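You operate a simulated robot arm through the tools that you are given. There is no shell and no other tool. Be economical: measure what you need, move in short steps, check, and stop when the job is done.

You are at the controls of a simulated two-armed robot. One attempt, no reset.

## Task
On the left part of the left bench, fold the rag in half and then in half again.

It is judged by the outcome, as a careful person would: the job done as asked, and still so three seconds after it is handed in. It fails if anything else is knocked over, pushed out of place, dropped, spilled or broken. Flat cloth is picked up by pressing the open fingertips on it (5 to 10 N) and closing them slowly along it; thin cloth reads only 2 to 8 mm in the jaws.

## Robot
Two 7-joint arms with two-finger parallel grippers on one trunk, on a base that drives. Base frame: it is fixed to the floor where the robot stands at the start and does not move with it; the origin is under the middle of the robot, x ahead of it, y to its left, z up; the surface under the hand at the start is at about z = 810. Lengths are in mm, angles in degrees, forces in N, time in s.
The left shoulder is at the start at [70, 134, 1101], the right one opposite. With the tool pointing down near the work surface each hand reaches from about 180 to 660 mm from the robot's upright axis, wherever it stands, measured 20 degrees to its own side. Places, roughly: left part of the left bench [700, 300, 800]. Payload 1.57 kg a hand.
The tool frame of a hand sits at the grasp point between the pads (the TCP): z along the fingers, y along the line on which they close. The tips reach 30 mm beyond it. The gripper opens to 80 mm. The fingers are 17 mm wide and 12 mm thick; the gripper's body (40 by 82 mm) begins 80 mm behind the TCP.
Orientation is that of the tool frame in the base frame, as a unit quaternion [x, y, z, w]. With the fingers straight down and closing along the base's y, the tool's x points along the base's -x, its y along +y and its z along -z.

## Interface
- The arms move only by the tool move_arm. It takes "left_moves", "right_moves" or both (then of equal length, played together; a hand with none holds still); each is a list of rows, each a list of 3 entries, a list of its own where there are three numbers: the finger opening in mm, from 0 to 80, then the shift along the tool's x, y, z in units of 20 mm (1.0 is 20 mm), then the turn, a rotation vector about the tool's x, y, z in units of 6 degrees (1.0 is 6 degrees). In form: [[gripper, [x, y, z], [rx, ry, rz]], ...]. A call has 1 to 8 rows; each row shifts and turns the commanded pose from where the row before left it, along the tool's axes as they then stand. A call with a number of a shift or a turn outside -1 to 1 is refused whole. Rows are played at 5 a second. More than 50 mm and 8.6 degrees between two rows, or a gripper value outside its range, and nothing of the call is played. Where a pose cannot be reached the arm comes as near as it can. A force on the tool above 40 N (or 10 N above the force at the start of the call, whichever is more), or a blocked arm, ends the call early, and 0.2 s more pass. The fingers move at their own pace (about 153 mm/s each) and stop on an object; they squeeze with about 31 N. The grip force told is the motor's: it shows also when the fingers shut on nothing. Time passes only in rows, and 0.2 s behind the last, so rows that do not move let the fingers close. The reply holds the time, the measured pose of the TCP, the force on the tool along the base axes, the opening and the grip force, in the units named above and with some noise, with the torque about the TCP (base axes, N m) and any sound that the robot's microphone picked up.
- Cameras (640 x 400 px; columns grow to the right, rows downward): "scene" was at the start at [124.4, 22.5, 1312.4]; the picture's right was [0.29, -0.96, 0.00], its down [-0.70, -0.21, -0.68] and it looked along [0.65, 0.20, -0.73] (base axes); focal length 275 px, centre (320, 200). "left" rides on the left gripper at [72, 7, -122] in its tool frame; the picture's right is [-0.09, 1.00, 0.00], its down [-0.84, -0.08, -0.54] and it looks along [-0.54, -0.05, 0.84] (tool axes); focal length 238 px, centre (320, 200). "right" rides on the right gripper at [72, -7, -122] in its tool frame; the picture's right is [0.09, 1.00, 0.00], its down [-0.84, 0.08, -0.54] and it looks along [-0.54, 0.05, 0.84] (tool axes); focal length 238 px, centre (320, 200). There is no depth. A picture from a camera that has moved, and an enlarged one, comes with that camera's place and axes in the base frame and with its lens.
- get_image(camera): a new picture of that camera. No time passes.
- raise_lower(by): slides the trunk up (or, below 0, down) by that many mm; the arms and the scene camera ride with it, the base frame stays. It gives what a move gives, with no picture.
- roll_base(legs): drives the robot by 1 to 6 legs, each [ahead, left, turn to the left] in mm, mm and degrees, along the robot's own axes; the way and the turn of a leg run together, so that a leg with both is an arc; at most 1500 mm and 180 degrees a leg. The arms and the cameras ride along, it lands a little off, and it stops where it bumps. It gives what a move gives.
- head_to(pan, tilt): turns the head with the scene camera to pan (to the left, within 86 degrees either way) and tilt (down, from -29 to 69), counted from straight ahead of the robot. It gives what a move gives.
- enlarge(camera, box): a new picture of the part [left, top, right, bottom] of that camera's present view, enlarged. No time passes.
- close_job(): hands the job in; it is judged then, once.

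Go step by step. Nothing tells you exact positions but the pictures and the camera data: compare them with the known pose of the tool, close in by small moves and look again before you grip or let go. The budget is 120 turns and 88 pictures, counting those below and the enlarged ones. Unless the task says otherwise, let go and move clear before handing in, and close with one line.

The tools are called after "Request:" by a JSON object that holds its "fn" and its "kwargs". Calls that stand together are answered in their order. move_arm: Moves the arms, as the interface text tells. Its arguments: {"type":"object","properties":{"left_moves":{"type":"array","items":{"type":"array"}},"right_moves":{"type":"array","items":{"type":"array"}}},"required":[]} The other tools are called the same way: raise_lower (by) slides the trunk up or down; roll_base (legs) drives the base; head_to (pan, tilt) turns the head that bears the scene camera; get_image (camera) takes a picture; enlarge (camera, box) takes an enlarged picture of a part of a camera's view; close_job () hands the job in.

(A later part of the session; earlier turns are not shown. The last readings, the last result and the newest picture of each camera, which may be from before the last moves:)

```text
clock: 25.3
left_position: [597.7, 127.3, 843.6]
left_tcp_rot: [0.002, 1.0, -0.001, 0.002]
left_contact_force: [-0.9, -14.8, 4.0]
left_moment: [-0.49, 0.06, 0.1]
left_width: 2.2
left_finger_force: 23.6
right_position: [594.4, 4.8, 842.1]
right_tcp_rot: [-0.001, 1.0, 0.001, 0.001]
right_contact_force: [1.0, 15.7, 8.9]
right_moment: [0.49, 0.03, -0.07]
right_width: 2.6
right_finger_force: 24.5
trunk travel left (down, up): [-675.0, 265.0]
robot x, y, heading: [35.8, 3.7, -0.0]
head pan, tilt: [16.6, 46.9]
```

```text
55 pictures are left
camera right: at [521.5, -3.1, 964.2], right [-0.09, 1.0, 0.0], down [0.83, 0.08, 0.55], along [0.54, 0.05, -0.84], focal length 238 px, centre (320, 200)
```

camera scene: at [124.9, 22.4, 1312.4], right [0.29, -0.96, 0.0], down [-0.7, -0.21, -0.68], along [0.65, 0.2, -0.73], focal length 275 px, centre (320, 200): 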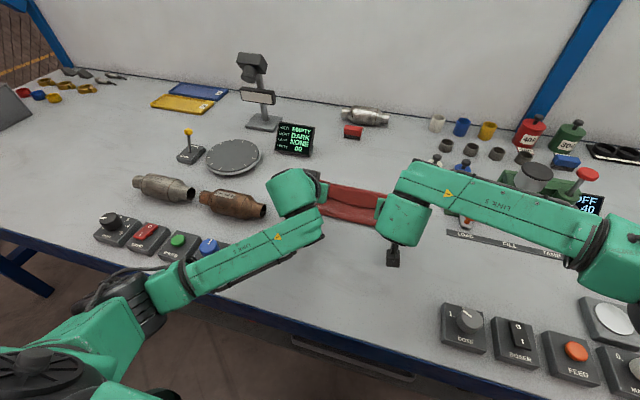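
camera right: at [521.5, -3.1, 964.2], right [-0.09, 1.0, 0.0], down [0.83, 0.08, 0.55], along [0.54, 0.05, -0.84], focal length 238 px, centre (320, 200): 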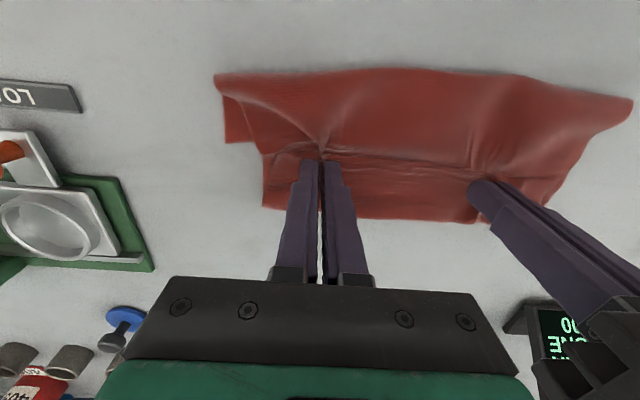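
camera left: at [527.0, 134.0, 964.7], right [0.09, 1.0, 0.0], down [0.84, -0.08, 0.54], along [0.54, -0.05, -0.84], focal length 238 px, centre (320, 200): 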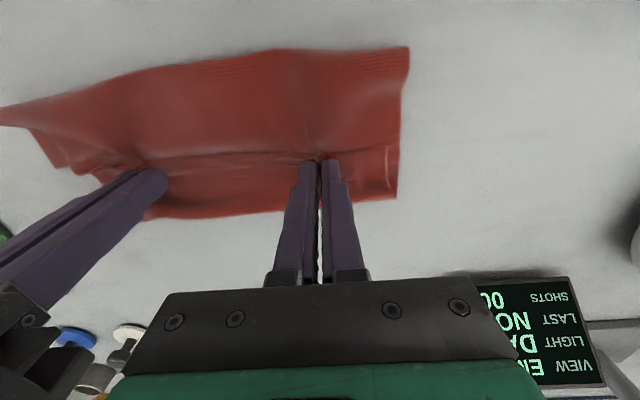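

Both hands hold cloth, with sideways tension between them. I'll ease them together a little, lift slightly, and check that only the hem layer comes up.

Request:
{"fn": "move_arm", "kwargs": {"left_moves": [[0, [0, -0.15, -0.2], [0, 0, 0]], [0, [0, -0.1, -0.6], [0, 0, 0]], [0, [0, 0, -0.9], [0, 0, 0]], [0, [0, 0, -0.9], [0, 0, 0]], [0, [0, 0, -0.9], [0, 0, 0]]], "right_moves": [[0, [0, 0.15, -0.2], [0, 0, 0]], [0, [0, 0.1, -0.6], [0, 0, 0]], [0, [0, 0, -0.9], [0, 0, 0]], [0, [0, 0, -0.9], [0, 0, 0]], [0, [0, 0, -0.9], [0, 0, 0]]]}}

Request:
{"fn": "get_image", "kwargs": {"camera": "left"}}

Request:
{"fn": "enlarge", "kwargs": {"camera": "scene", "box": [220, 125, 460, 275]}}

```text
clock: 26.5
left_position: [598.8, 124.2, 912.2]
left_tcp_rot: [-0.001, 1.0, 0.0, 0.0]
left_contact_force: [0.3, -1.0, -0.4]
left_moment: [-0.04, 0.05, 0.02]
left_width: 2.3
left_finger_force: 23.7
right_position: [595.1, 8.5, 911.5]
right_tcp_rot: [0.0, 1.0, 0.0, 0.001]
right_contact_force: [-0.2, 2.8, -0.3]
right_moment: [0.06, -0.01, -0.01]
right_width: 2.5
right_finger_force: 23.9
trunk travel left (down, up): [-675.0, 265.0]
robot x, y, heading: [41.3, 2.3, 0.1]
head pan, tilt: [16.6, 46.9]
```

```text
54 pictures are left
camera left: at [528.6, 130.3, 1034.5], right [0.09, 1.0, 0.0], down [0.84, -0.08, 0.54], along [0.54, -0.05, -0.84], focal length 238 px, centre (320, 200)
```

left: 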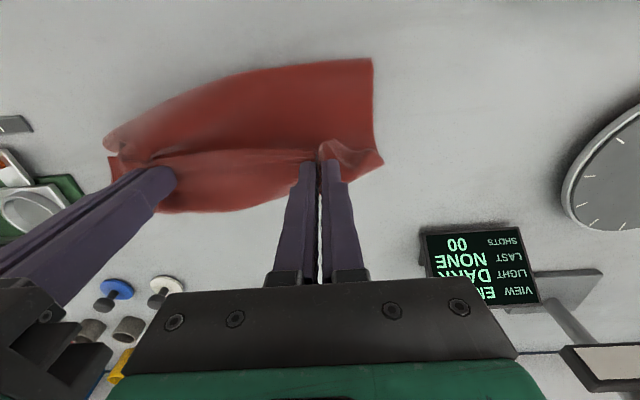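

```text
2.67 times, centred on (340, 200) of scene
camera zoom: at [163.4, 22.8, 1312.5], right [0.29, -0.96, 0.0], down [-0.7, -0.21, -0.68], along [0.65, 0.19, -0.73], focal length 733 px, centre (267, 200)
```

zoom: 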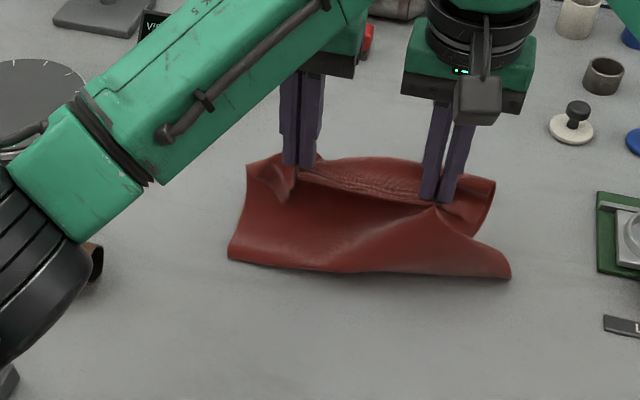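

Request:
{"fn": "move_arm", "kwargs": {"left_moves": [[0, [0.4, 0, -1], [0, 0, 0]], [0, [0.5, 0, -1], [0, 0, 0]], [0, [0.5, 0, -1], [0, 0, 0]], [0, [0.5, 0, -1], [0, 0, 0]], [0, [0.5, 0, -1], [0, 0, 0]], [0, [0.5, 0, -1], [0, 0, 0]]], "right_moves": [[0, [0.4, 0, -1], [0, 0, 0]], [0, [0.5, 0, -1], [0, 0, 0]], [0, [0.5, 0, -1], [0, 0, 0]], [0, [0.5, 0, -1], [0, 0, 0]], [0, [0.5, 0, -1], [0, 0, 0]], [0, [0.5, 0, -1], [0, 0, 0]]]}}

Request:
{"fn": "get_image", "kwargs": {"camera": "left"}}

Request:
{"fn": "get_image", "kwargs": {"camera": "scene"}}

```text
clock: 27.9
left_position: [540.4, 124.0, 1030.5]
left_tcp_rot: [-0.001, 1.0, 0.0, -0.001]
left_contact_force: [-0.5, -1.7, -0.5]
left_moment: [0.0, 0.02, 0.0]
left_width: 1.7
left_finger_force: 23.6
right_position: [534.3, 8.8, 1029.6]
right_tcp_rot: [0.0, 1.0, 0.0, 0.0]
right_contact_force: [-0.9, 1.4, -0.8]
right_moment: [0.05, -0.02, -0.04]
right_width: 2.4
right_finger_force: 24.2
trunk travel left (down, up): [-675.0, 265.0]
robot x, y, heading: [42.5, 1.9, -0.1]
head pan, tilt: [16.6, 46.9]
```

```text
52 pictures are left
camera left: at [468.5, 129.9, 1153.2], right [0.09, 1.0, 0.0], down [0.84, -0.08, 0.54], along [0.54, -0.05, -0.84], focal length 238 px, centre (320, 200)
```

left: 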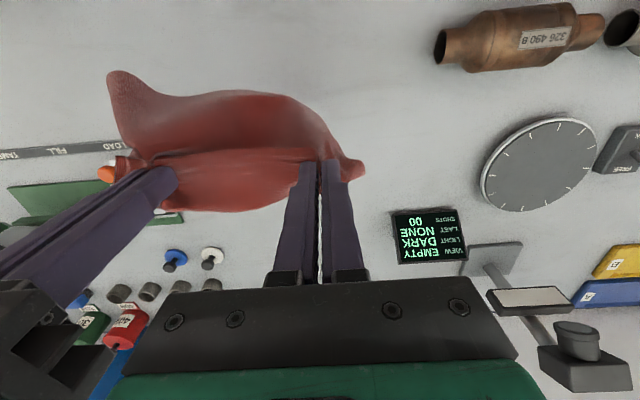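

```text
51 pictures are left
camera scene: at [162.7, 22.3, 1312.6], right [0.29, -0.96, 0.0], down [-0.7, -0.21, -0.68], along [0.66, 0.19, -0.73], focal length 275 px, centre (320, 200)
```

scene: 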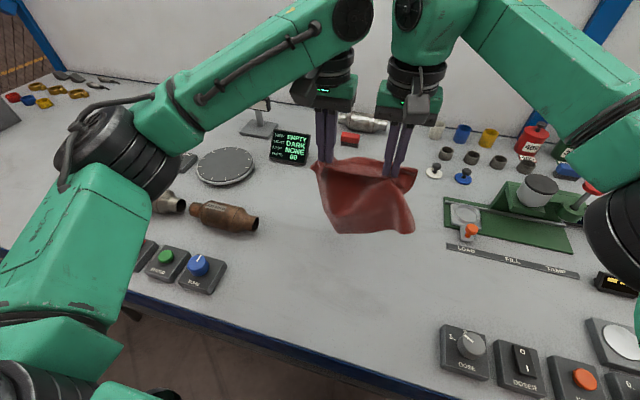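

Request:
{"fn": "enlarge", "kwargs": {"camera": "scene", "box": [285, 140, 445, 240]}}

Request:
{"fn": "enlarge", "kwargs": {"camera": "left", "box": [90, 60, 378, 240]}}

```text
4.00 times, centred on (365, 190) of scene
camera zoom: at [162.7, 22.3, 1312.6], right [0.29, -0.96, 0.0], down [-0.7, -0.21, -0.68], along [0.66, 0.19, -0.73], focal length 1100 px, centre (140, 240)
```

zoom: 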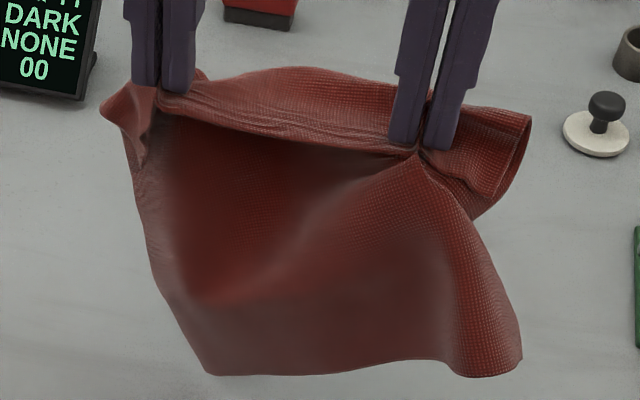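

```text
2.22 times, centred on (234, 150) of left
camera zoom: at [468.5, 129.9, 1153.2], right [0.09, 1.0, 0.0], down [0.84, -0.08, 0.54], along [0.54, -0.05, -0.84], focal length 530 px, centre (511, 311)
```

zoom: 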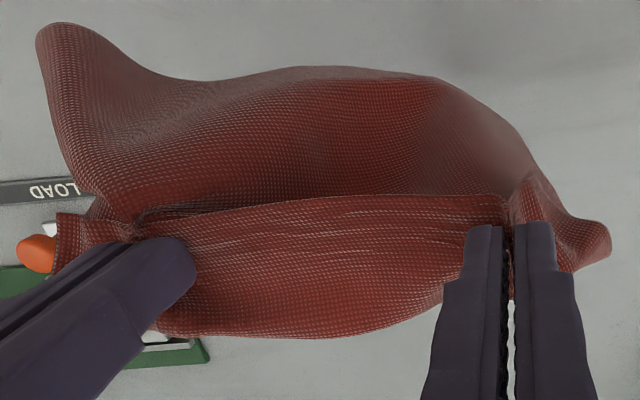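

The hem and the layer under it were both pinched, and the whole rag now hangs clear. I'll bring it back towards me and lay it out going forward, so only the small hem is left folded on top. Then I can flip that hem open.

Request:
{"fn": "move_arm", "kwargs": {"left_moves": [[0, [0.9, 0, 0], [0, 0, 0]], [0, [0.9, 0, 0], [0, 0, 0]], [0, [0.9, 0, 0], [0, 0, 0]], [0, [0.9, 0, 0], [0, 0, 0]], [0, [0.9, 0, 0], [0, 0, 0]], [0, [0.9, 0, 0], [0, 0, 0]], [0, [0.9, 0, 0.5], [0, 0, 0]], [0, [0, 0, 0.8], [0, 0, 0]]], "right_moves": [[0, [0.9, 0, 0], [0, 0, 0]], [0, [0.9, 0, 0], [0, 0, 0]], [0, [0.9, 0, 0], [0, 0, 0]], [0, [0.9, 0, 0], [0, 0, 0]], [0, [0.9, 0, 0], [0, 0, 0]], [0, [0.9, 0, 0], [0, 0, 0]], [0, [0.9, 0, 0.5], [0, 0, 0]], [0, [0, 0, 0.8], [0, 0, 0]]]}}

Request:
{"fn": "get_image", "kwargs": {"camera": "scene"}}

```text
clock: 29.7
left_position: [418.1, 124.4, 1003.2]
left_tcp_rot: [-0.001, 1.0, 0.0, -0.001]
left_contact_force: [0.2, -1.0, 1.3]
left_moment: [-0.05, -0.02, -0.01]
left_width: 2.0
left_finger_force: 24.1
right_position: [413.2, 8.9, 1003.1]
right_tcp_rot: [0.0, 1.0, 0.0, 0.0]
right_contact_force: [0.4, 1.5, -0.5]
right_moment: [0.01, 0.0, -0.01]
right_width: 2.2
right_finger_force: 23.6
trunk travel left (down, up): [-675.0, 265.0]
robot x, y, heading: [40.0, -2.0, -0.2]
head pan, tilt: [16.6, 46.9]
```

```text
48 pictures are left
camera scene: at [165.5, 22.5, 1312.3], right [0.29, -0.96, 0.0], down [-0.7, -0.21, -0.68], along [0.65, 0.19, -0.73], focal length 275 px, centre (320, 200)
```

scene: 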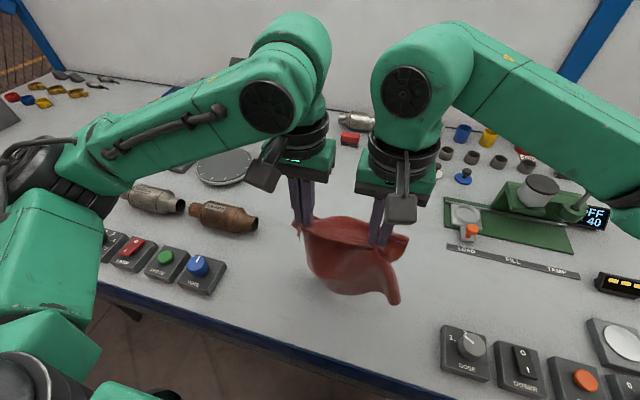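

The bottom edge is about at the table, so now I'll lay it out going forward and down.

Request:
{"fn": "move_arm", "kwargs": {"left_moves": [[0, [-0.6, 0, 0.7], [0, 0, 0]], [0, [-0.8, 0, 0.9], [0, 0, 0]], [0, [-0.85, 0, 0.9], [0, 0, 0]], [0, [-0.9, 0, 0.9], [0, 0, 0]], [0, [-0.9, 0, 0.9], [0, 0, 0]], [0, [-1, 0, 0.9], [0, 0, 0]], [0, [-1, 0, 0.8], [0, 0, 0]], [0, [-1, 0, 0.6], [0, 0, 0]]], "right_moves": [[0, [-0.6, 0, 0.7], [0, 0, 0]], [0, [-0.8, 0, 0.9], [0, 0, 0]], [0, [-0.85, 0, 0.9], [0, 0, 0]], [0, [-0.9, 0, 0.9], [0, 0, 0]], [0, [-0.9, 0, 0.9], [0, 0, 0]], [0, [-1, 0, 0.9], [0, 0, 0]], [0, [-1, 0, 0.8], [0, 0, 0]], [0, [-1, 0, 0.6], [0, 0, 0]]]}}

Request:
{"fn": "get_image", "kwargs": {"camera": "scene"}}

Request:
{"fn": "get_image", "kwargs": {"camera": "left"}}

```text
clock: 31.5
left_position: [558.2, 122.8, 872.1]
left_tcp_rot: [0.0, 1.0, 0.0, -0.001]
left_contact_force: [-0.1, 0.2, -0.1]
left_moment: [-0.04, 0.01, -0.01]
left_width: 2.2
left_finger_force: 23.3
right_position: [553.3, 10.0, 871.8]
right_tcp_rot: [0.0, 1.0, 0.001, -0.001]
right_contact_force: [0.3, 0.5, 0.1]
right_moment: [0.0, 0.03, 0.0]
right_width: 2.5
right_finger_force: 24.0
trunk travel left (down, up): [-675.0, 265.0]
robot x, y, heading: [36.6, 1.1, 0.1]
head pan, tilt: [16.6, 46.9]
```

```text
47 pictures are left
camera scene: at [165.7, 22.5, 1312.3], right [0.29, -0.96, 0.0], down [-0.7, -0.21, -0.68], along [0.65, 0.19, -0.73], focal length 275 px, centre (320, 200)
```

scene: 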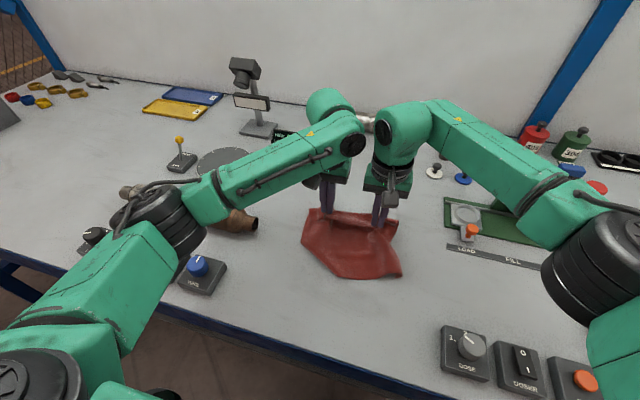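

```text
46 pictures are left
camera left: at [488.2, 129.3, 993.9], right [0.09, 1.0, 0.0], down [0.84, -0.08, 0.54], along [0.54, -0.05, -0.84], focal length 238 px, centre (320, 200)
```

left: 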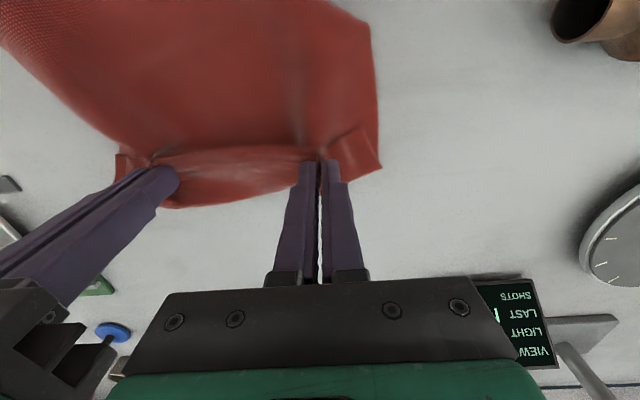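

Request:
{"fn": "move_arm", "kwargs": {"left_moves": [[0, [-0.6, 0, 0.7], [0, 0, 0]], [0, [-0.5, 0, 0.6], [0, 0, 0]], [0, [0, 0, 0], [0, 0, 0]], [20, [0, 0, 0], [0, 0, 0]], [24, [0, 0, -0.3], [0, 0, 0]], [30, [0, 0, -0.8], [0, 0, 0]], [30, [0, 0.5, -1], [0, 0, 0]], [30, [0, 0.8, -1], [0, 0, 0]]], "right_moves": [[0, [-0.6, 0, 0.7], [0, 0, 0]], [0, [-0.5, 0, 0.6], [0, 0, 0]], [0, [0, 0, 0], [0, 0, 0]], [20, [0, 0, 0], [0, 0, 0]], [24, [0, 0, -0.3], [0, 0, 0]], [30, [0, 0, -0.8], [0, 0, 0]], [30, [0, -0.5, -1], [0, 0, 0]], [30, [0, -0.8, -1], [0, 0, 0]]]}}

Request:
{"fn": "get_image", "kwargs": {"camera": "left"}}

Request:
{"fn": "enlarge", "kwargs": {"camera": "scene", "box": [240, 150, 440, 275]}}

```text
clock: 33.3
left_position: [579.3, 148.6, 908.6]
left_tcp_rot: [-0.001, 1.0, 0.001, 0.0]
left_contact_force: [-0.5, 0.3, 0.2]
left_moment: [0.01, -0.05, 0.01]
left_width: 30.1
left_finger_force: 0.1
right_position: [575.2, -15.5, 907.3]
right_tcp_rot: [0.0, 1.0, 0.0, 0.0]
right_contact_force: [0.3, 0.1, 0.5]
right_moment: [-0.01, 0.03, 0.04]
right_width: 30.0
right_finger_force: 0.1
trunk travel left (down, up): [-675.0, 265.0]
robot x, y, heading: [37.1, 2.4, 0.1]
head pan, tilt: [16.6, 46.9]
```

```text
45 pictures are left
camera left: at [508.3, 155.6, 1031.1], right [0.09, 1.0, 0.0], down [0.84, -0.08, 0.54], along [0.54, -0.05, -0.84], focal length 238 px, centre (320, 200)
```

left: 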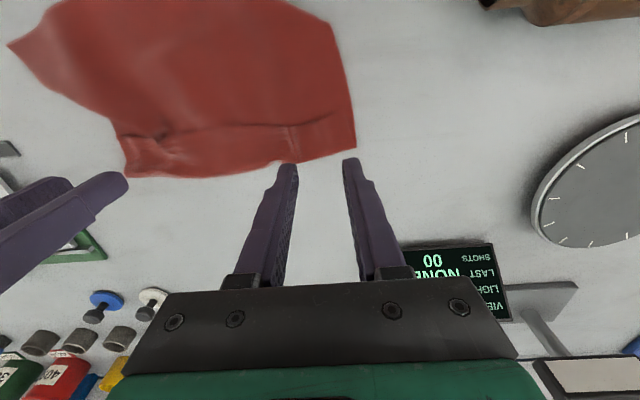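

```text
3.20 times, centred on (340, 212) of scene
camera zoom: at [163.6, 22.1, 1312.5], right [0.29, -0.96, 0.0], down [-0.7, -0.21, -0.68], along [0.65, 0.2, -0.73], focal length 880 px, centre (256, 160)
```

zoom: 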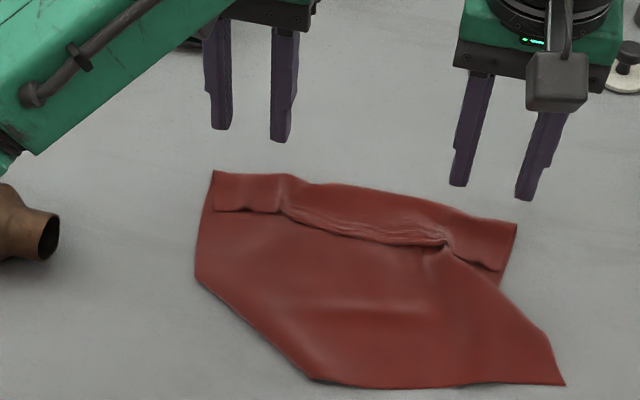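

The rag is laid out, but a near-left corner is tucked under and the hem remains. If I pinch the near edge and hang the rag, gravity should open both the hem and the corner. I'll move over the near edge now.

Request:
{"fn": "move_arm", "kwargs": {"left_moves": [[26, [0.76, -0.64, 0.36], [0, 0, 0]], [26, [0.76, -0.64, 0.36], [0, 0, 0]], [26, [0.76, -0.64, 0.36], [0, 0, 0]], [26, [0.76, -0.64, 0.36], [0, 0, 0]], [26, [0.76, -0.64, 0.36], [0, 0, 0]], [26, [0.76, -0.64, 0.36], [0, 0, 0]], [26, [0.76, -0.64, 0.36], [0, 0, 0]], [26, [0.76, -0.64, 0.36], [0, 0, 0]]], "right_moves": [[26, [0.58, -0.266, 0.356], [0, 0, 0]], [26, [0.58, -0.266, 0.356], [0, 0, 0]], [26, [0.58, -0.266, 0.356], [0, 0, 0]], [26, [0.58, -0.266, 0.356], [0, 0, 0]], [26, [0.58, -0.266, 0.356], [0, 0, 0]], [26, [0.58, -0.266, 0.356], [0, 0, 0]], [26, [0.58, -0.266, 0.356], [0, 0, 0]], [26, [0.58, -0.266, 0.356], [0, 0, 0]]]}}

Request:
{"fn": "get_image", "kwargs": {"camera": "left"}}

Request:
{"fn": "get_image", "kwargs": {"camera": "right"}}

```text
clock: 35.1
left_position: [459.1, 46.2, 851.2]
left_tcp_rot: [0.0, 1.0, 0.0, 0.0]
left_contact_force: [-0.9, 0.0, 0.3]
left_moment: [0.03, -0.01, 0.04]
left_width: 26.0
left_finger_force: 0.0
right_position: [480.4, -60.2, 851.9]
right_tcp_rot: [0.0, 1.0, 0.001, 0.001]
right_contact_force: [-0.1, 0.3, -0.2]
right_moment: [0.03, 0.01, 0.03]
right_width: 26.2
right_finger_force: 0.0
trunk travel left (down, up): [-675.0, 265.0]
robot x, y, heading: [39.5, -1.7, -0.0]
head pan, tilt: [16.6, 46.9]
```

```text
43 pictures are left
camera left: at [387.4, 52.2, 973.5], right [0.09, 1.0, 0.0], down [0.84, -0.08, 0.54], along [0.54, -0.05, -0.84], focal length 238 px, centre (320, 200)
```

left: 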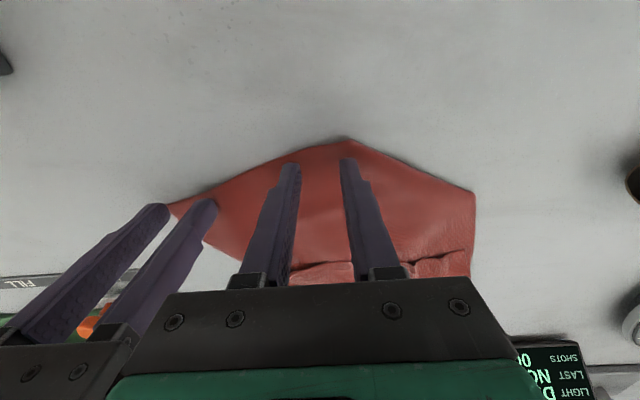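

```text
42 pictures are left
camera right: at [408.4, -68.4, 973.4], right [-0.09, 1.0, 0.0], down [0.84, 0.08, 0.54], along [0.54, 0.05, -0.84], focal length 238 px, centre (320, 200)
```

right: 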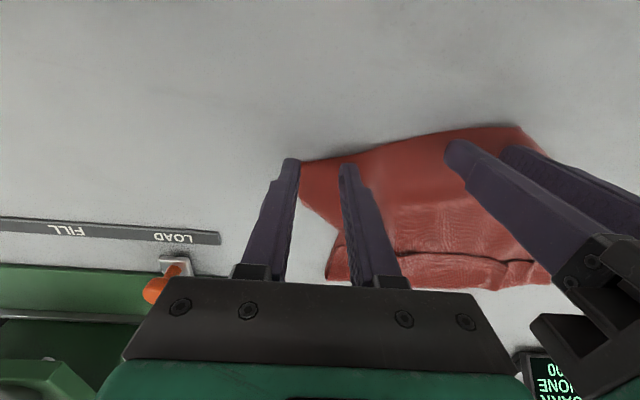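

Request:
{"fn": "enlarge", "kwargs": {"camera": "right", "box": [270, 110, 470, 235]}}

Request:
{"fn": "enlarge", "kwargs": {"camera": "left", "box": [280, 110, 500, 248]}}

```text
3.20 times, centred on (370, 172) of right
camera zoom: at [408.4, -68.4, 973.4], right [-0.09, 1.0, 0.0], down [0.84, 0.08, 0.54], along [0.54, 0.05, -0.84], focal length 763 px, centre (160, 288)
```

zoom: 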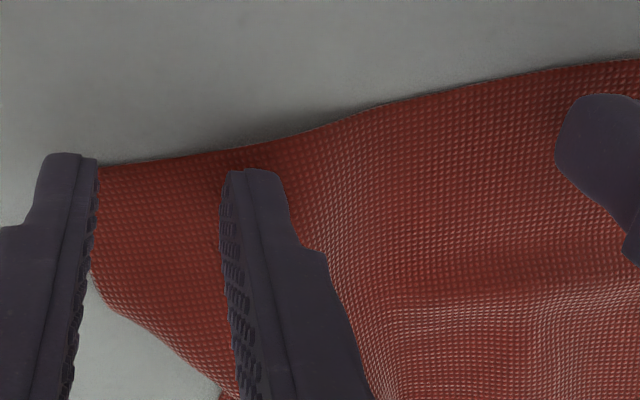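

```text
2.90 times, centred on (390, 179) of left
camera zoom: at [387.4, 52.2, 973.5], right [0.09, 1.0, 0.0], down [0.84, -0.08, 0.54], along [0.54, -0.05, -0.84], focal length 691 px, centre (117, 261)
```

zoom: 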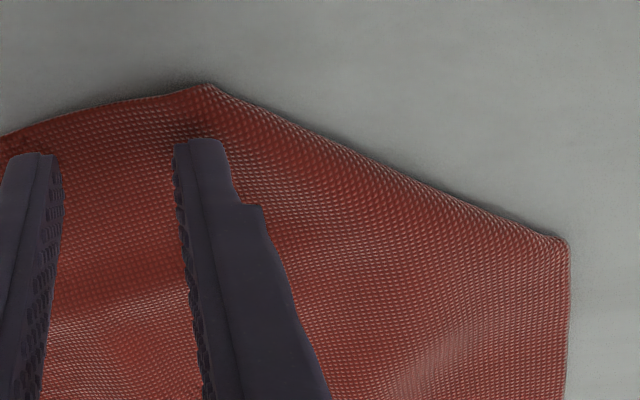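

The weave shows the near boundary is the true edge up to the apex, and the right corner is just inside my right hand's outer finger. I'll shift both hands left a little and press down.

Request:
{"fn": "move_arm", "kwargs": {"left_moves": [[26, [0.15, 0.35, 0], [0, 0, 0]], [26, [0, 0, 0.25], [0, 0, 0]], [26, [0, 0, 0.2], [0, 0, 0]], [26, [0, 0, 0], [0, 0, 0]]], "right_moves": [[26, [0, 0.7, 0], [0, 0, 0]], [26, [0, 0, 0.25], [0, 0, 0]], [26, [0, 0, 0.2], [0, 0, 0]], [26, [0, 0, 0], [0, 0, 0]]]}}

```text
clock: 36.1
left_position: [455.3, 52.9, 842.6]
left_tcp_rot: [-0.001, 1.0, 0.0, 0.0]
left_contact_force: [0.3, 0.4, 2.3]
left_moment: [0.06, 0.01, 0.01]
left_width: 25.7
left_finger_force: 0.1
right_position: [480.9, -45.5, 842.5]
right_tcp_rot: [0.001, 1.0, 0.0, 0.001]
right_contact_force: [0.1, 0.7, 0.2]
right_moment: [-0.03, 0.03, 0.0]
right_width: 26.0
right_finger_force: 0.1
trunk travel left (down, up): [-675.0, 265.0]
robot x, y, heading: [37.4, -1.8, -0.1]
head pan, tilt: [16.6, 46.9]
```

Request:
{"fn": "move_arm", "kwargs": {"left_moves": [[26, [0, 0, 0.06], [0, 0, 0]], [26, [0, 0, 0], [0, 0, 0]]], "right_moves": [[26, [0, 0, 0.1], [0, 0, 0]], [26, [0, 0, 0], [0, 0, 0]]]}}

```text
clock: 36.7
left_position: [454.5, 53.2, 842.1]
left_tcp_rot: [-0.001, 1.0, -0.001, 0.002]
left_contact_force: [1.6, -0.7, 5.6]
left_moment: [0.09, -0.02, -0.04]
left_width: 25.5
left_finger_force: 0.0
right_position: [480.5, -45.8, 841.9]
right_tcp_rot: [0.0, 1.0, 0.001, 0.002]
right_contact_force: [2.2, 0.7, 9.5]
right_moment: [-0.04, -0.05, 0.04]
right_width: 25.7
right_finger_force: 0.1
trunk travel left (down, up): [-675.0, 265.0]
robot x, y, heading: [39.4, -0.4, 0.1]
head pan, tilt: [16.6, 46.9]
```

Request:
{"fn": "move_arm", "kwargs": {"left_moves": [[23, [0, 0, 0.04], [0, 0, 0]], [20, [0, 0, 0], [0, 0, 0]], [16, [0, 0, 0], [0, 0, 0]], [12, [0, 0, 0], [0, 0, 0]], [8, [0, 0, 0], [0, 0, 0]], [4, [0, 0, 0], [0, 0, 0]], [0, [0, 0, 0], [0, 0, 0]], [0, [0, 0, 0], [0, 0, 0]]], "right_moves": [[23, [0, 0, 0], [0, 0, 0]], [20, [0, 0, 0], [0, 0, 0]], [16, [0, 0, 0], [0, 0, 0]], [12, [0, 0, 0], [0, 0, 0]], [8, [0, 0, 0], [0, 0, 0]], [4, [0, 0, 0], [0, 0, 0]], [0, [0, 0, 0], [0, 0, 0]], [0, [0, 0, 0], [0, 0, 0]]]}}

```text
clock: 38.5
left_position: [452.6, 53.3, 841.9]
left_tcp_rot: [-0.001, 1.0, -0.001, 0.002]
left_contact_force: [1.7, 2.2, 18.5]
left_moment: [0.19, 0.02, -0.02]
left_width: 0.0
left_finger_force: 21.5
right_position: [480.0, -45.5, 841.5]
right_tcp_rot: [0.0, 1.0, -0.001, 0.002]
right_contact_force: [0.2, -0.1, 8.2]
right_moment: [0.05, -0.03, 0.04]
right_width: 2.2
right_finger_force: 23.1
trunk travel left (down, up): [-675.0, 265.0]
robot x, y, heading: [39.4, 4.5, -0.1]
head pan, tilt: [16.6, 46.9]
```

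The right hand has cloth, the left slipped. I'll retry the left with a wider opening.

Request:
{"fn": "move_arm", "kwargs": {"left_moves": [[0, [0, 0, -0.4], [0, 0, 0]], [38, [-0.1, 0.15, 0], [0, 0, 0]], [38, [0, 0, 0.3], [0, 0, 0]], [38, [0, 0, 0.1], [0, 0, 0]], [38, [0, 0, 0], [0, 0, 0]]]}}

Request:
{"fn": "get_image", "kwargs": {"camera": "left"}}

```text
clock: 39.7
left_position: [454.5, 56.8, 840.8]
left_tcp_rot: [0.0, 1.0, -0.001, 0.003]
left_contact_force: [-2.5, 0.7, 15.9]
left_moment: [0.29, -0.01, 0.02]
left_width: 38.1
left_finger_force: 0.2
right_position: [477.6, -45.0, 841.4]
right_tcp_rot: [0.0, 1.0, 0.0, 0.002]
right_contact_force: [1.6, 0.7, 9.4]
right_moment: [0.03, -0.07, 0.03]
right_width: 2.1
right_finger_force: 23.3
trunk travel left (down, up): [-675.0, 265.0]
robot x, y, heading: [37.9, -5.5, 0.4]
head pan, tilt: [16.6, 46.9]
```

```text
39 pictures are left
camera left: at [383.2, 62.8, 963.7], right [0.09, 1.0, 0.0], down [0.83, -0.08, 0.55], along [0.54, -0.05, -0.84], focal length 238 px, centre (320, 200)
```

left: 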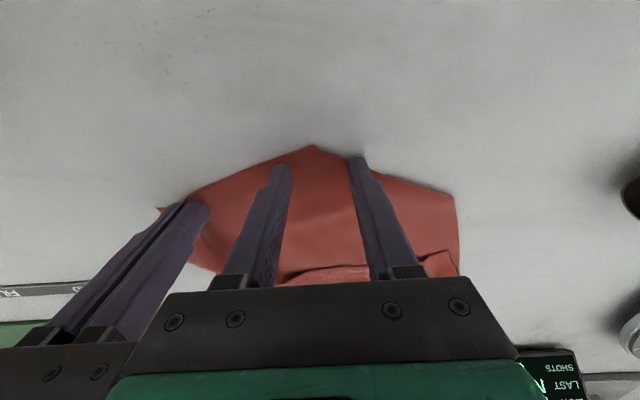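

Request:
{"fn": "move_arm", "kwargs": {"left_moves": [[38, [0, 0, -0.3], [0, 0, 0]], [34, [-0.55, -0.15, 0], [0, 0, 0]], [34, [0, 0, 0.25], [0, 0, 0]], [34, [0, 0, 0], [0, 0, 0]]]}}

```text
clock: 40.7
left_position: [465.9, 54.5, 843.0]
left_tcp_rot: [0.0, 1.0, -0.001, 0.001]
left_contact_force: [-0.5, -0.1, 8.3]
left_moment: [0.13, 0.03, 0.05]
left_width: 33.9
left_finger_force: 0.1
right_position: [479.4, -46.4, 841.6]
right_tcp_rot: [0.0, 1.0, 0.0, 0.002]
right_contact_force: [-0.1, 0.9, 13.2]
right_moment: [0.04, 0.0, -0.01]
right_width: 1.7
right_finger_force: 23.6
trunk travel left (down, up): [-675.0, 265.0]
robot x, y, heading: [41.1, 0.4, 0.2]
head pan, tilt: [16.6, 46.9]
```

Request:
{"fn": "move_arm", "kwargs": {"left_moves": [[30, [0, 0, 0.05], [0, 0, 0]], [26, [0, 0, 0], [0, 0, 0]], [22, [0, 0, 0], [0, 0, 0]], [17, [0, 0, 0], [0, 0, 0]], [12, [0, 0, 0], [0, 0, 0]], [7, [0, 0, 0], [0, 0, 0]], [0, [0, 0, 0], [0, 0, 0]], [0, [0, 0, 0], [0, 0, 0]]]}}

Request:
{"fn": "get_image", "kwargs": {"camera": "left"}}

```text
clock: 42.5
left_position: [464.8, 54.3, 841.3]
left_tcp_rot: [-0.001, 1.0, 0.0, 0.003]
left_contact_force: [2.9, 2.9, 32.2]
left_moment: [0.18, -0.05, 0.0]
left_width: 1.7
left_finger_force: 23.5
right_position: [478.3, -44.3, 840.7]
right_tcp_rot: [0.0, 1.0, -0.001, 0.002]
right_contact_force: [-0.3, -0.1, 2.5]
right_moment: [0.01, -0.01, 0.0]
right_width: 2.2
right_finger_force: 23.7
trunk travel left (down, up): [-675.0, 265.0]
robot x, y, heading: [40.1, 2.4, -0.2]
head pan, tilt: [16.6, 46.9]
```

```text
38 pictures are left
camera left: at [393.4, 60.8, 963.8], right [0.09, 1.0, 0.0], down [0.83, -0.08, 0.55], along [0.54, -0.05, -0.84], focal length 238 px, centre (320, 200)
```

left: 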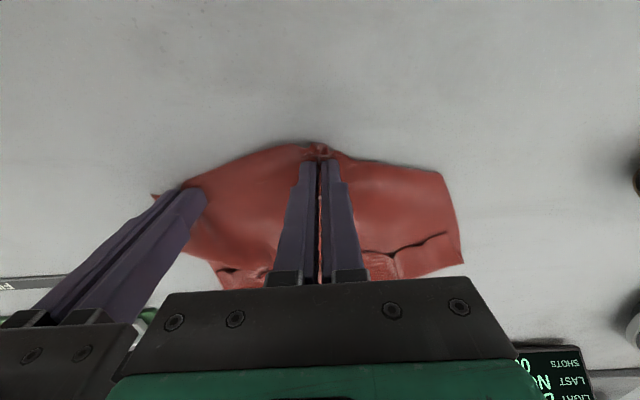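

Both hands hold now, so I'll lift the rag high to let it hang open.

Request:
{"fn": "move_arm", "kwargs": {"left_moves": [[0, [0, 0, -0.5], [0, 0, 0]], [0, [0, 0, -1], [0, 0, 0]], [0, [0, 0, -1], [0, 0, 0]], [0, [0, 0, -1], [0, 0, 0]], [0, [0, 0, -1], [0, 0, 0]], [0, [0, 0, -1], [0, 0, 0]], [0, [0, 0, -1], [0, 0, 0]], [0, [0, 0, -1], [0, 0, 0]]], "right_moves": [[0, [0, 0, -0.5], [0, 0, 0]], [0, [0, 0, -1], [0, 0, 0]], [0, [0, 0, -1], [0, 0, 0]], [0, [0, 0, -1], [0, 0, 0]], [0, [0, 0, -1], [0, 0, 0]], [0, [0, 0, -1], [0, 0, 0]], [0, [0, 0, -1], [0, 0, 0]], [0, [0, 0, -1], [0, 0, 0]]]}}

Request:
{"fn": "move_arm", "kwargs": {"left_moves": [[0, [0, 0, -1], [0, 0, 0]], [0, [0, 0, -1], [0, 0, 0]], [0, [0, 0, -1], [0, 0, 0]], [0, [0, 0, -1], [0, 0, 0]], [0, [0, 0, -1], [0, 0, 0]], [0, [0, 0, 0], [0, 0, 0]]], "right_moves": [[0, [0, 0, -1], [0, 0, 0]], [0, [0, 0, -1], [0, 0, 0]], [0, [0, 0, -1], [0, 0, 0]], [0, [0, 0, -1], [0, 0, 0]], [0, [0, 0, -1], [0, 0, 0]], [0, [0, 0, 0], [0, 0, 0]]]}}

Request:
{"fn": "get_image", "kwargs": {"camera": "scene"}}

Request:
{"fn": "get_image", "kwargs": {"camera": "left"}}

```text
clock: 44.3
left_position: [466.6, 52.7, 992.4]
left_tcp_rot: [0.0, 1.0, 0.001, 0.0]
left_contact_force: [0.8, -2.1, 0.8]
left_moment: [-0.05, -0.01, 0.02]
left_width: 1.5
left_finger_force: 22.9
right_position: [481.3, -45.7, 991.4]
right_tcp_rot: [0.0, 1.0, 0.0, 0.001]
right_contact_force: [-0.6, 1.8, 0.1]
right_moment: [0.07, 0.03, 0.0]
right_width: 2.0
right_finger_force: 23.7
trunk travel left (down, up): [-675.0, 265.0]
robot x, y, heading: [39.6, 2.8, -0.0]
head pan, tilt: [16.6, 46.9]
```

```text
clock: 45.7
left_position: [468.6, 54.1, 1091.5]
left_tcp_rot: [0.001, 1.0, 0.0, 0.0]
left_contact_force: [1.3, -1.3, -0.3]
left_moment: [-0.06, 0.01, -0.02]
left_width: 1.7
left_finger_force: 23.5
right_position: [481.1, -46.1, 1089.6]
right_tcp_rot: [-0.001, 1.0, -0.001, 0.0]
right_contact_force: [-1.1, 2.0, 0.1]
right_moment: [0.06, 0.02, 0.01]
right_width: 1.7
right_finger_force: 23.3
trunk travel left (down, up): [-675.0, 265.0]
robot x, y, heading: [37.8, 0.6, 0.1]
head pan, tilt: [16.6, 46.9]
```

```text
37 pictures are left
camera scene: at [164.8, 22.5, 1312.4], right [0.29, -0.96, 0.0], down [-0.7, -0.21, -0.68], along [0.65, 0.19, -0.73], focal length 275 px, centre (320, 200)
```

scene: 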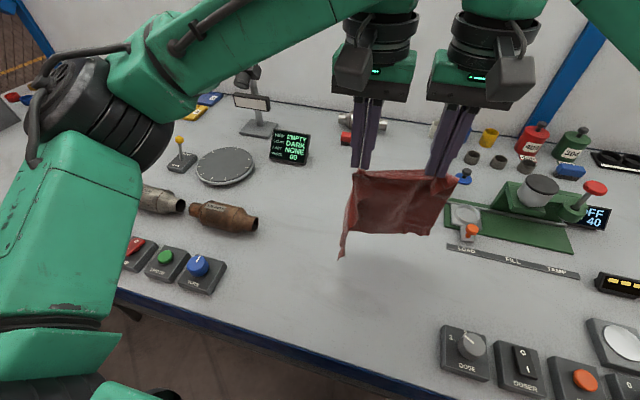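

```text
36 pictures are left
camera left: at [397.3, 60.5, 1214.1], right [0.09, 1.0, 0.0], down [0.84, -0.08, 0.54], along [0.54, -0.05, -0.84], focal length 238 px, centre (320, 200)
```

left: 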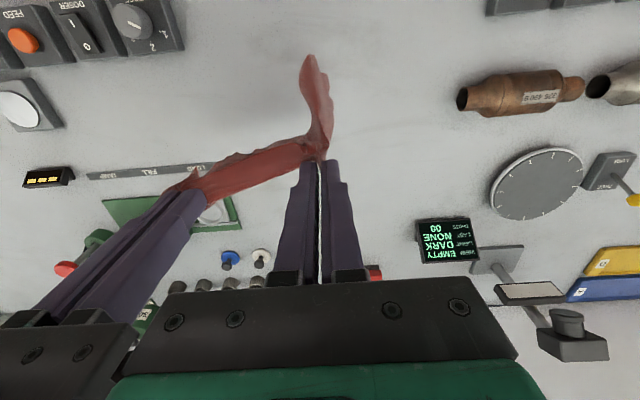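

Request:
{"fn": "enlarge", "kwargs": {"camera": "scene", "box": [310, 150, 486, 260]}}

```text
3.64 times, centred on (398, 205) of scene
camera zoom: at [164.8, 22.5, 1312.4], right [0.29, -0.96, 0.0], down [-0.7, -0.21, -0.68], along [0.65, 0.19, -0.73], focal length 1000 px, centre (36, 182)
```

zoom: 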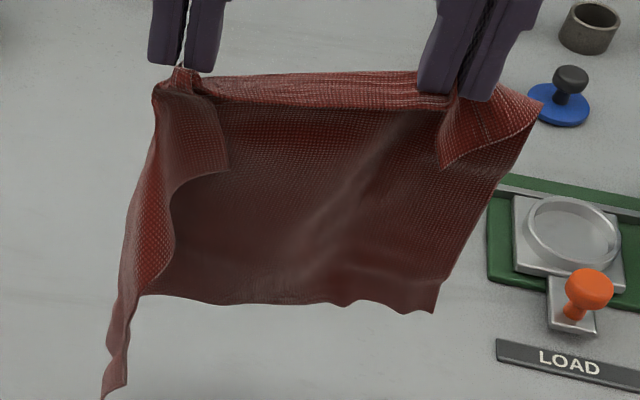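

It hangs open except for the hem, which folds up behind, and a loose left flap curling towards me. I'll turn the left hand a little and move forward. Then I'll lower until the tail drags and slide to the right, so the flap trails out to the left.

Request:
{"fn": "move_arm", "kwargs": {"left_moves": [[0, [0, 0, 0.6], [0, 0, 1]], [0, [0, 0, 0.6], [0, 0, 1]], [0, [0, 0, 0.6], [0, 0, 1]], [0, [0, 0, 0.6], [0, 0, 1]], [0, [0, 0, 0.6], [0, 0, 1]], [0, [-0.78, 0.45, 0], [0, 0, 0]], [0, [-0.78, 0.45, 0], [0, 0, 0]], [0, [-0.78, 0.45, 0], [0, 0, 0]]], "right_moves": [[0, [0, 0, 0.6], [0, 0, 0]], [0, [0, 0, 0.6], [0, 0, 0]], [0, [0, 0, 0.6], [0, 0, 0]], [0, [0, 0, 0.6], [0, 0, 0]], [0, [0, 0, 0.6], [0, 0, 0]], [0, [-0.9, 0, 0], [0, 0, 0]], [0, [-0.9, 0, 0], [0, 0, 0]], [0, [-0.9, 0, 0], [0, 0, 0]]]}}

Request:
{"fn": "move_arm", "kwargs": {"left_moves": [[0, [0, 0, 0.9], [0, 0, 0]], [0, [0, 0, 0.9], [0, 0, 0]], [0, [-0.4, -0.69, 0.6], [0, 0, 0]], [0, [-0.4, -0.69, 0.5], [0, 0, 0]], [0, [-0.4, -0.69, 0.3], [0, 0, 0]], [0, [-0.4, -0.69, 0.3], [0, 0, 0]]], "right_moves": [[0, [0, 0, 0.9], [0, 0, 0]], [0, [0, 0, 0.9], [0, 0, 0]], [0, [0, -0.8, 0.6], [0, 0, 0]], [0, [0, -0.8, 0.5], [0, 0, 0]], [0, [0, -0.8, 0.3], [0, 0, 0]], [0, [0, -0.8, 0.3], [0, 0, 0]]]}}

Request:
{"fn": "get_image", "kwargs": {"camera": "scene"}}

```text
clock: 47.5
left_position: [522.5, 52.1, 1031.5]
left_tcp_rot: [0.259, 0.966, 0.0, -0.001]
left_contact_force: [1.5, -7.4, 0.0]
left_moment: [-0.25, -0.04, 0.11]
left_width: 1.8
left_finger_force: 23.3
right_position: [536.4, -43.9, 1030.4]
right_tcp_rot: [0.0, 1.0, 0.0, 0.0]
right_contact_force: [-2.6, 7.0, -1.2]
right_moment: [0.22, 0.07, 0.03]
right_width: 2.2
right_finger_force: 24.0
trunk travel left (down, up): [-675.0, 265.0]
robot x, y, heading: [38.3, 1.6, 0.3]
head pan, tilt: [16.6, 46.9]
```

```text
clock: 48.9
left_position: [522.5, -11.4, 960.8]
left_tcp_rot: [0.258, 0.966, 0.0, 0.001]
left_contact_force: [2.3, -8.1, 0.1]
left_moment: [-0.21, -0.04, 0.08]
left_width: 1.6
left_finger_force: 23.8
right_position: [534.6, -109.4, 959.7]
right_tcp_rot: [0.0, 1.0, 0.001, 0.0]
right_contact_force: [-3.2, 7.9, 0.3]
right_moment: [0.27, 0.07, 0.01]
right_width: 2.0
right_finger_force: 23.4
trunk travel left (down, up): [-675.0, 265.0]
robot x, y, heading: [38.8, 2.5, 0.2]
head pan, tilt: [16.6, 46.9]
```

```text
34 pictures are left
camera scene: at [164.2, 20.5, 1312.5], right [0.29, -0.96, 0.0], down [-0.7, -0.21, -0.68], along [0.65, 0.2, -0.73], focal length 275 px, centre (320, 200)
```

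scene: 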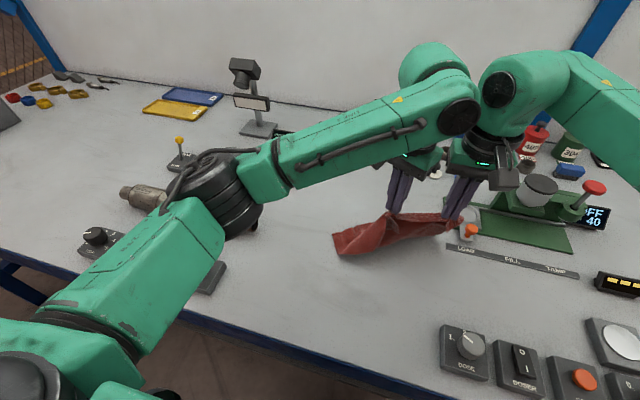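

The flap now trails out to the left. I'll lay the sheet down coming back towards me.

Request:
{"fn": "move_arm", "kwargs": {"left_moves": [[0, [0.5, -0.29, 0.72], [0, 0, 0]], [0, [0.61, -0.35, 0.72], [0, 0, 0]], [0, [0.61, -0.35, 0.72], [0, 0, 0]], [0, [0.61, -0.35, 0.72], [0, 0, 0]], [0, [0.7, -0.4, 0.72], [0, 0, 0]], [0, [0.7, -0.4, 0.72], [0, 0, 0]], [0, [0.78, -0.45, 0.6], [0, 0, 0]], [0, [0.78, -0.45, 0.4], [0, 0, 0]]], "right_moves": [[0, [0.58, 0, 0.72], [0, 0, 0]], [0, [0.7, 0, 0.72], [0, 0, 0]], [0, [0.7, 0, 0.72], [0, 0, 0]], [0, [0.7, 0, 0.72], [0, 0, 0]], [0, [0.8, 0, 0.72], [0, 0, 0]], [0, [0.8, 0, 0.72], [0, 0, 0]], [0, [0.9, 0, 0.6], [0, 0, 0]], [0, [0.9, 0, 0.4], [0, 0, 0]]]}}

Request:
{"fn": "get_image", "kwargs": {"camera": "scene"}}

```text
clock: 50.7
left_position: [399.2, -10.3, 855.2]
left_tcp_rot: [0.259, 0.966, -0.001, 0.0]
left_contact_force: [3.2, -10.0, 0.6]
left_moment: [-0.35, -0.13, 0.1]
left_width: 1.7
left_finger_force: 23.2
right_position: [415.0, -109.7, 855.6]
right_tcp_rot: [0.0, 1.0, 0.0, 0.001]
right_contact_force: [-2.4, 10.0, -0.4]
right_moment: [0.3, 0.09, 0.03]
right_width: 2.2
right_finger_force: 23.5
trunk travel left (down, up): [-675.0, 265.0]
robot x, y, heading: [39.3, 1.7, -0.0]
head pan, tilt: [16.6, 46.9]
```

```text
33 pictures are left
camera scene: at [163.3, 22.5, 1312.6], right [0.29, -0.96, 0.0], down [-0.7, -0.21, -0.68], along [0.66, 0.19, -0.73], focal length 275 px, centre (320, 200)
```

scene: 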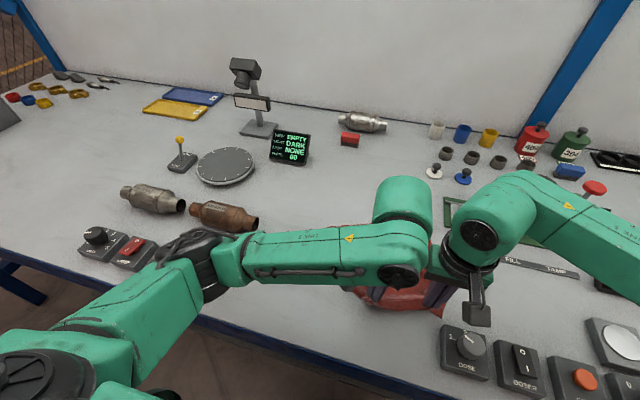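

Request:
{"fn": "move_arm", "kwargs": {"left_moves": [[0, [0.3, -0.17, 0.5], [0, 0, 0]], [0, [0, 0, 0.1], [0, 0, 0]], [20, [0, 0, 0], [0, 0, 0]], [26, [0, 0, -0.4], [0, 0, 0]], [30, [0, 0, -1], [0, 0, 0]], [30, [-0.3, 0.4, -1], [0, 0, 0]], [30, [-0.3, 0.8, -1], [0, 0, 0]], [30, [-0.3, 0.8, -1], [0, 0, 0]]], "right_moves": [[0, [0.3, 0, 0.5], [0, 0, 0]], [0, [0, 0, 0.1], [0, 0, 0]], [20, [0, 0, 0], [0, 0, 0]], [26, [0, 0, -0.4], [0, 0, 0]], [30, [0, 0, -1], [0, 0, 0]], [30, [0, -0.3, -1], [0, 0, 0]], [30, [0, -0.6, -1], [0, 0, 0]], [30, [0, -0.6, -1], [0, 0, 0]]]}}

Request:
{"fn": "move_arm", "kwargs": {"left_moves": [[30, [0, 1, -1], [0, 0, -1]], [30, [0, 1, -1], [0, 0, -1]], [30, [0, 1, -1], [0, 0, -1]], [30, [0, 1, -0.5], [0, 0, -1]], [30, [0, 1, 0], [0, 0, -1]], [30, [0, 1, 0], [0, 0, 0]]], "right_moves": [[30, [0, -0.5, -1], [0, 0, 0]], [30, [0, -0.5, -1], [0, 0, 0]], [30, [0, -0.5, -1], [0, 0, 0]], [30, [0, -0.5, -0.5], [0, 0, 0]], [30, [0, 0, 0], [0, 0, 0]], [30, [0, 0, 0], [0, 0, 0]]]}}

Request:
{"fn": "get_image", "kwargs": {"camera": "scene"}}

```text
clock: 52.5
left_position: [428.6, 13.9, 928.1]
left_tcp_rot: [0.258, 0.966, 0.0, 0.001]
left_contact_force: [0.2, 0.3, 0.9]
left_moment: [0.01, 0.01, -0.01]
left_width: 30.0
left_finger_force: 0.1
right_position: [407.8, -140.9, 928.9]
right_tcp_rot: [-0.001, 1.0, -0.001, 0.001]
right_contact_force: [0.1, -0.7, -0.4]
right_moment: [-0.01, 0.0, -0.03]
right_width: 30.0
right_finger_force: 0.1
trunk travel left (down, up): [-675.0, 265.0]
robot x, y, heading: [44.3, 0.9, 0.0]
head pan, tilt: [16.6, 46.9]
```

```text
clock: 53.9
left_position: [459.7, 129.6, 1000.3]
left_tcp_rot: [-0.001, 1.0, -0.001, -0.001]
left_contact_force: [-0.6, -0.2, -0.3]
left_moment: [0.0, 0.0, 0.0]
left_width: 30.0
left_finger_force: 0.1
right_position: [408.8, -179.3, 1000.7]
right_tcp_rot: [-0.001, 1.0, 0.0, 0.001]
right_contact_force: [-0.1, 1.2, 0.2]
right_moment: [0.01, -0.02, 0.01]
right_width: 30.0
right_finger_force: 0.0
trunk travel left (down, up): [-675.0, 265.0]
robot x, y, heading: [42.2, -2.2, 0.0]
head pan, tilt: [16.6, 46.9]
```

```text
32 pictures are left
camera scene: at [163.8, 23.3, 1312.5], right [0.29, -0.96, 0.0], down [-0.7, -0.21, -0.68], along [0.65, 0.19, -0.73], focal length 275 px, centre (320, 200)
```

scene: 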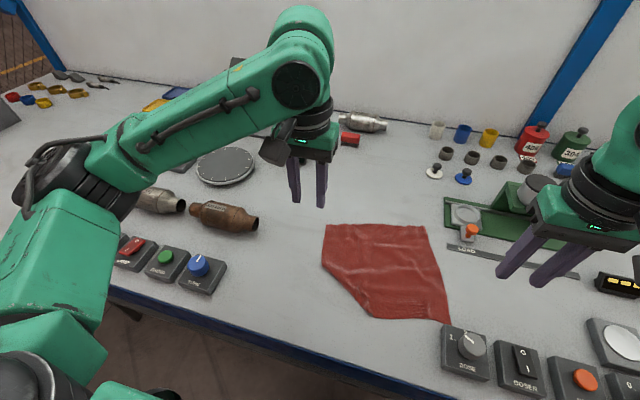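

Request:
{"fn": "enlarge", "kwargs": {"camera": "scene", "box": [300, 210, 476, 330]}}

```text
3.33 times, centred on (388, 270) of scene
camera zoom: at [163.8, 23.3, 1312.5], right [0.29, -0.96, 0.0], down [-0.7, -0.21, -0.68], along [0.65, 0.19, -0.73], focal length 916 px, centre (93, -33)
```

zoom: 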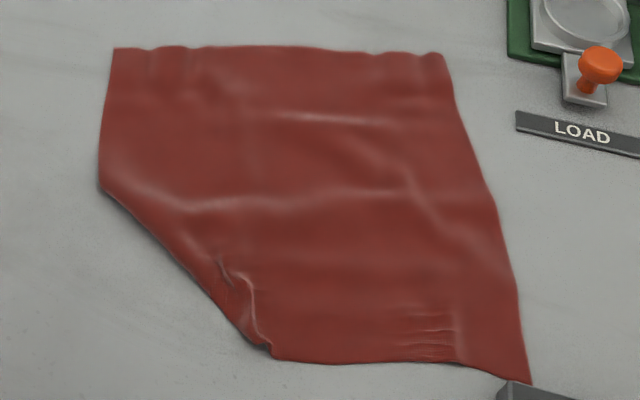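

The hem is gone and the rag is almost flat. Only the near-left corner is folded under, along a line from about [364, −19] to [435, 98]. I'll pinch that fold with the left hand, lift it, and re-lay it inward so the corner falls outward.

Request:
{"fn": "move_arm", "kwargs": {"left_moves": [[30, [0.31, -0.6, 0.92], [0, 0, 1]], [30, [0.25, -0.63, 0.92], [0, 0, 1]], [30, [0.18, -0.65, 0.92], [0, 0, 1]], [30, [0.11, -0.67, 0.92], [0, 0, 1]], [30, [0.04, -0.675, 0.92], [0, 0, 1]], [30, [-0.03, -0.675, 0.92], [0, 0, 0]], [30, [-0.03, -0.675, 0.92], [0, 0, 0]], [30, [-0.03, -0.675, 0.92], [0, 0, 0]]]}}

Request:
{"fn": "get_image", "kwargs": {"camera": "left"}}

```text
clock: 55.7
left_position: [409.0, 31.2, 852.7]
left_tcp_rot: [0.259, 0.966, 0.0, 0.0]
left_contact_force: [0.1, -0.1, 0.5]
left_moment: [0.02, -0.01, 0.01]
left_width: 30.1
left_finger_force: 0.0
right_position: [407.8, -179.7, 1000.6]
right_tcp_rot: [-0.001, 1.0, 0.0, 0.001]
right_contact_force: [0.4, -0.1, -0.2]
right_moment: [0.02, 0.0, 0.01]
right_width: 30.1
right_finger_force: 0.0
trunk travel left (down, up): [-675.0, 265.0]
robot x, y, heading: [40.2, -0.3, 0.1]
head pan, tilt: [16.6, 46.9]
```

```text
30 pictures are left
camera left: at [350.4, 73.4, 975.6], right [0.58, 0.82, 0.0], down [0.69, -0.49, 0.54], along [0.44, -0.31, -0.84], focal length 238 px, centre (320, 200)
```

left: 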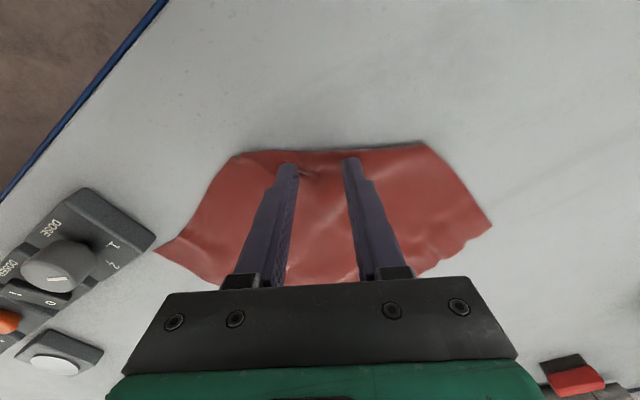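

Request:
{"fn": "move_arm", "kwargs": {"left_moves": [[30, [0, 0, 0.25], [0, 0, 0]], [30, [0, 0, 0.25], [0, 0, 0]], [30, [0, 0, 0.05], [0, 0, 0]], [30, [0, 0, 0], [0, 0, 0]]]}}

```text
clock: 56.7
left_position: [409.8, 33.4, 842.4]
left_tcp_rot: [0.259, 0.966, 0.0, 0.001]
left_contact_force: [-0.2, 0.6, 4.4]
left_moment: [-0.04, -0.02, 0.03]
left_width: 29.9
left_finger_force: 0.1
right_position: [408.5, -179.0, 1001.3]
right_tcp_rot: [0.0, 1.0, 0.001, 0.001]
right_contact_force: [-0.5, -0.5, 0.5]
right_moment: [-0.02, 0.04, -0.02]
right_width: 29.9
right_finger_force: 0.1
trunk travel left (down, up): [-675.0, 265.0]
robot x, y, heading: [35.8, -0.5, -0.2]
head pan, tilt: [16.6, 46.9]
```

Request:
{"fn": "move_arm", "kwargs": {"left_moves": [[30, [0, 0, 0.06], [0, 0, 0]], [25, [0, 0, 0], [0, 0, 0]], [20, [0, 0, 0], [0, 0, 0]], [15, [0, 0, 0], [0, 0, 0]], [10, [0, 0, 0], [0, 0, 0]], [5, [0, 0, 0], [0, 0, 0]], [0, [0, 0, 0], [0, 0, 0]], [0, [0, 0, 0], [0, 0, 0]]]}}

```text
clock: 58.5
left_position: [407.9, 33.3, 841.7]
left_tcp_rot: [0.258, 0.966, 0.001, 0.002]
left_contact_force: [2.7, 0.2, 24.1]
left_moment: [0.03, -0.07, 0.0]
left_width: 1.9
left_finger_force: 23.4
right_position: [406.1, -179.2, 1001.1]
right_tcp_rot: [0.0, 1.0, 0.0, 0.002]
right_contact_force: [0.2, -0.6, 0.4]
right_moment: [-0.01, -0.01, 0.0]
right_width: 29.9
right_finger_force: 0.0
trunk travel left (down, up): [-675.0, 265.0]
robot x, y, heading: [40.7, -3.9, 0.1]
head pan, tilt: [16.6, 46.9]
```

Request:
{"fn": "move_arm", "kwargs": {"left_moves": [[0, [0, 0, -0.5], [0, 0, 0]], [0, [0, 0, -1], [0, 0, 0]], [0, [0, 0, -1], [0, 0, 0]], [0, [0, 0, -1], [0, 0, 0]], [0, [0.3, 0, -1], [0, 0, 0]], [0, [0.6, 0, -0.5], [0, 0, 0]], [0, [0.6, 0, 0], [0, 0, 0]], [0, [0.6, 0, 0], [0, 0, 0]]]}}

Request:
{"fn": "get_image", "kwargs": {"camera": "left"}}

```text
clock: 60.3
left_position: [372.5, 53.0, 939.3]
left_tcp_rot: [0.258, 0.966, -0.001, 0.001]
left_contact_force: [0.2, -0.2, -0.5]
left_moment: [-0.01, 0.0, -0.01]
left_width: 2.1
left_finger_force: 23.6
right_position: [408.4, -178.3, 1000.0]
right_tcp_rot: [0.0, 1.0, 0.0, 0.001]
right_contact_force: [0.3, -1.1, -0.2]
right_moment: [0.04, 0.02, 0.0]
right_width: 30.0
right_finger_force: 0.0
trunk travel left (down, up): [-675.0, 265.0]
robot x, y, heading: [40.7, 1.2, -0.1]
head pan, tilt: [16.6, 46.9]
```

```text
29 pictures are left
camera left: at [315.2, 95.6, 1062.2], right [0.58, 0.82, 0.0], down [0.69, -0.48, 0.54], along [0.44, -0.31, -0.84], focal length 238 px, centre (320, 200)
```

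left: 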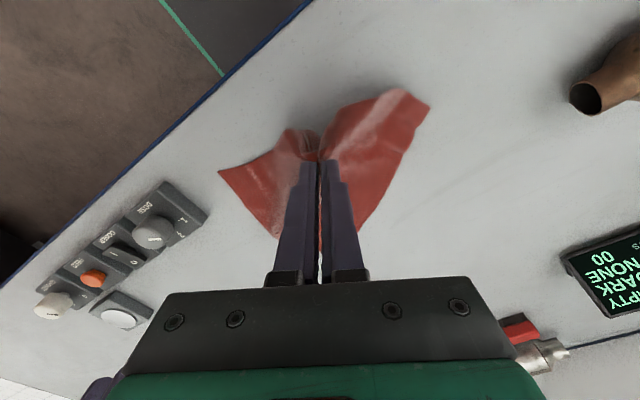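

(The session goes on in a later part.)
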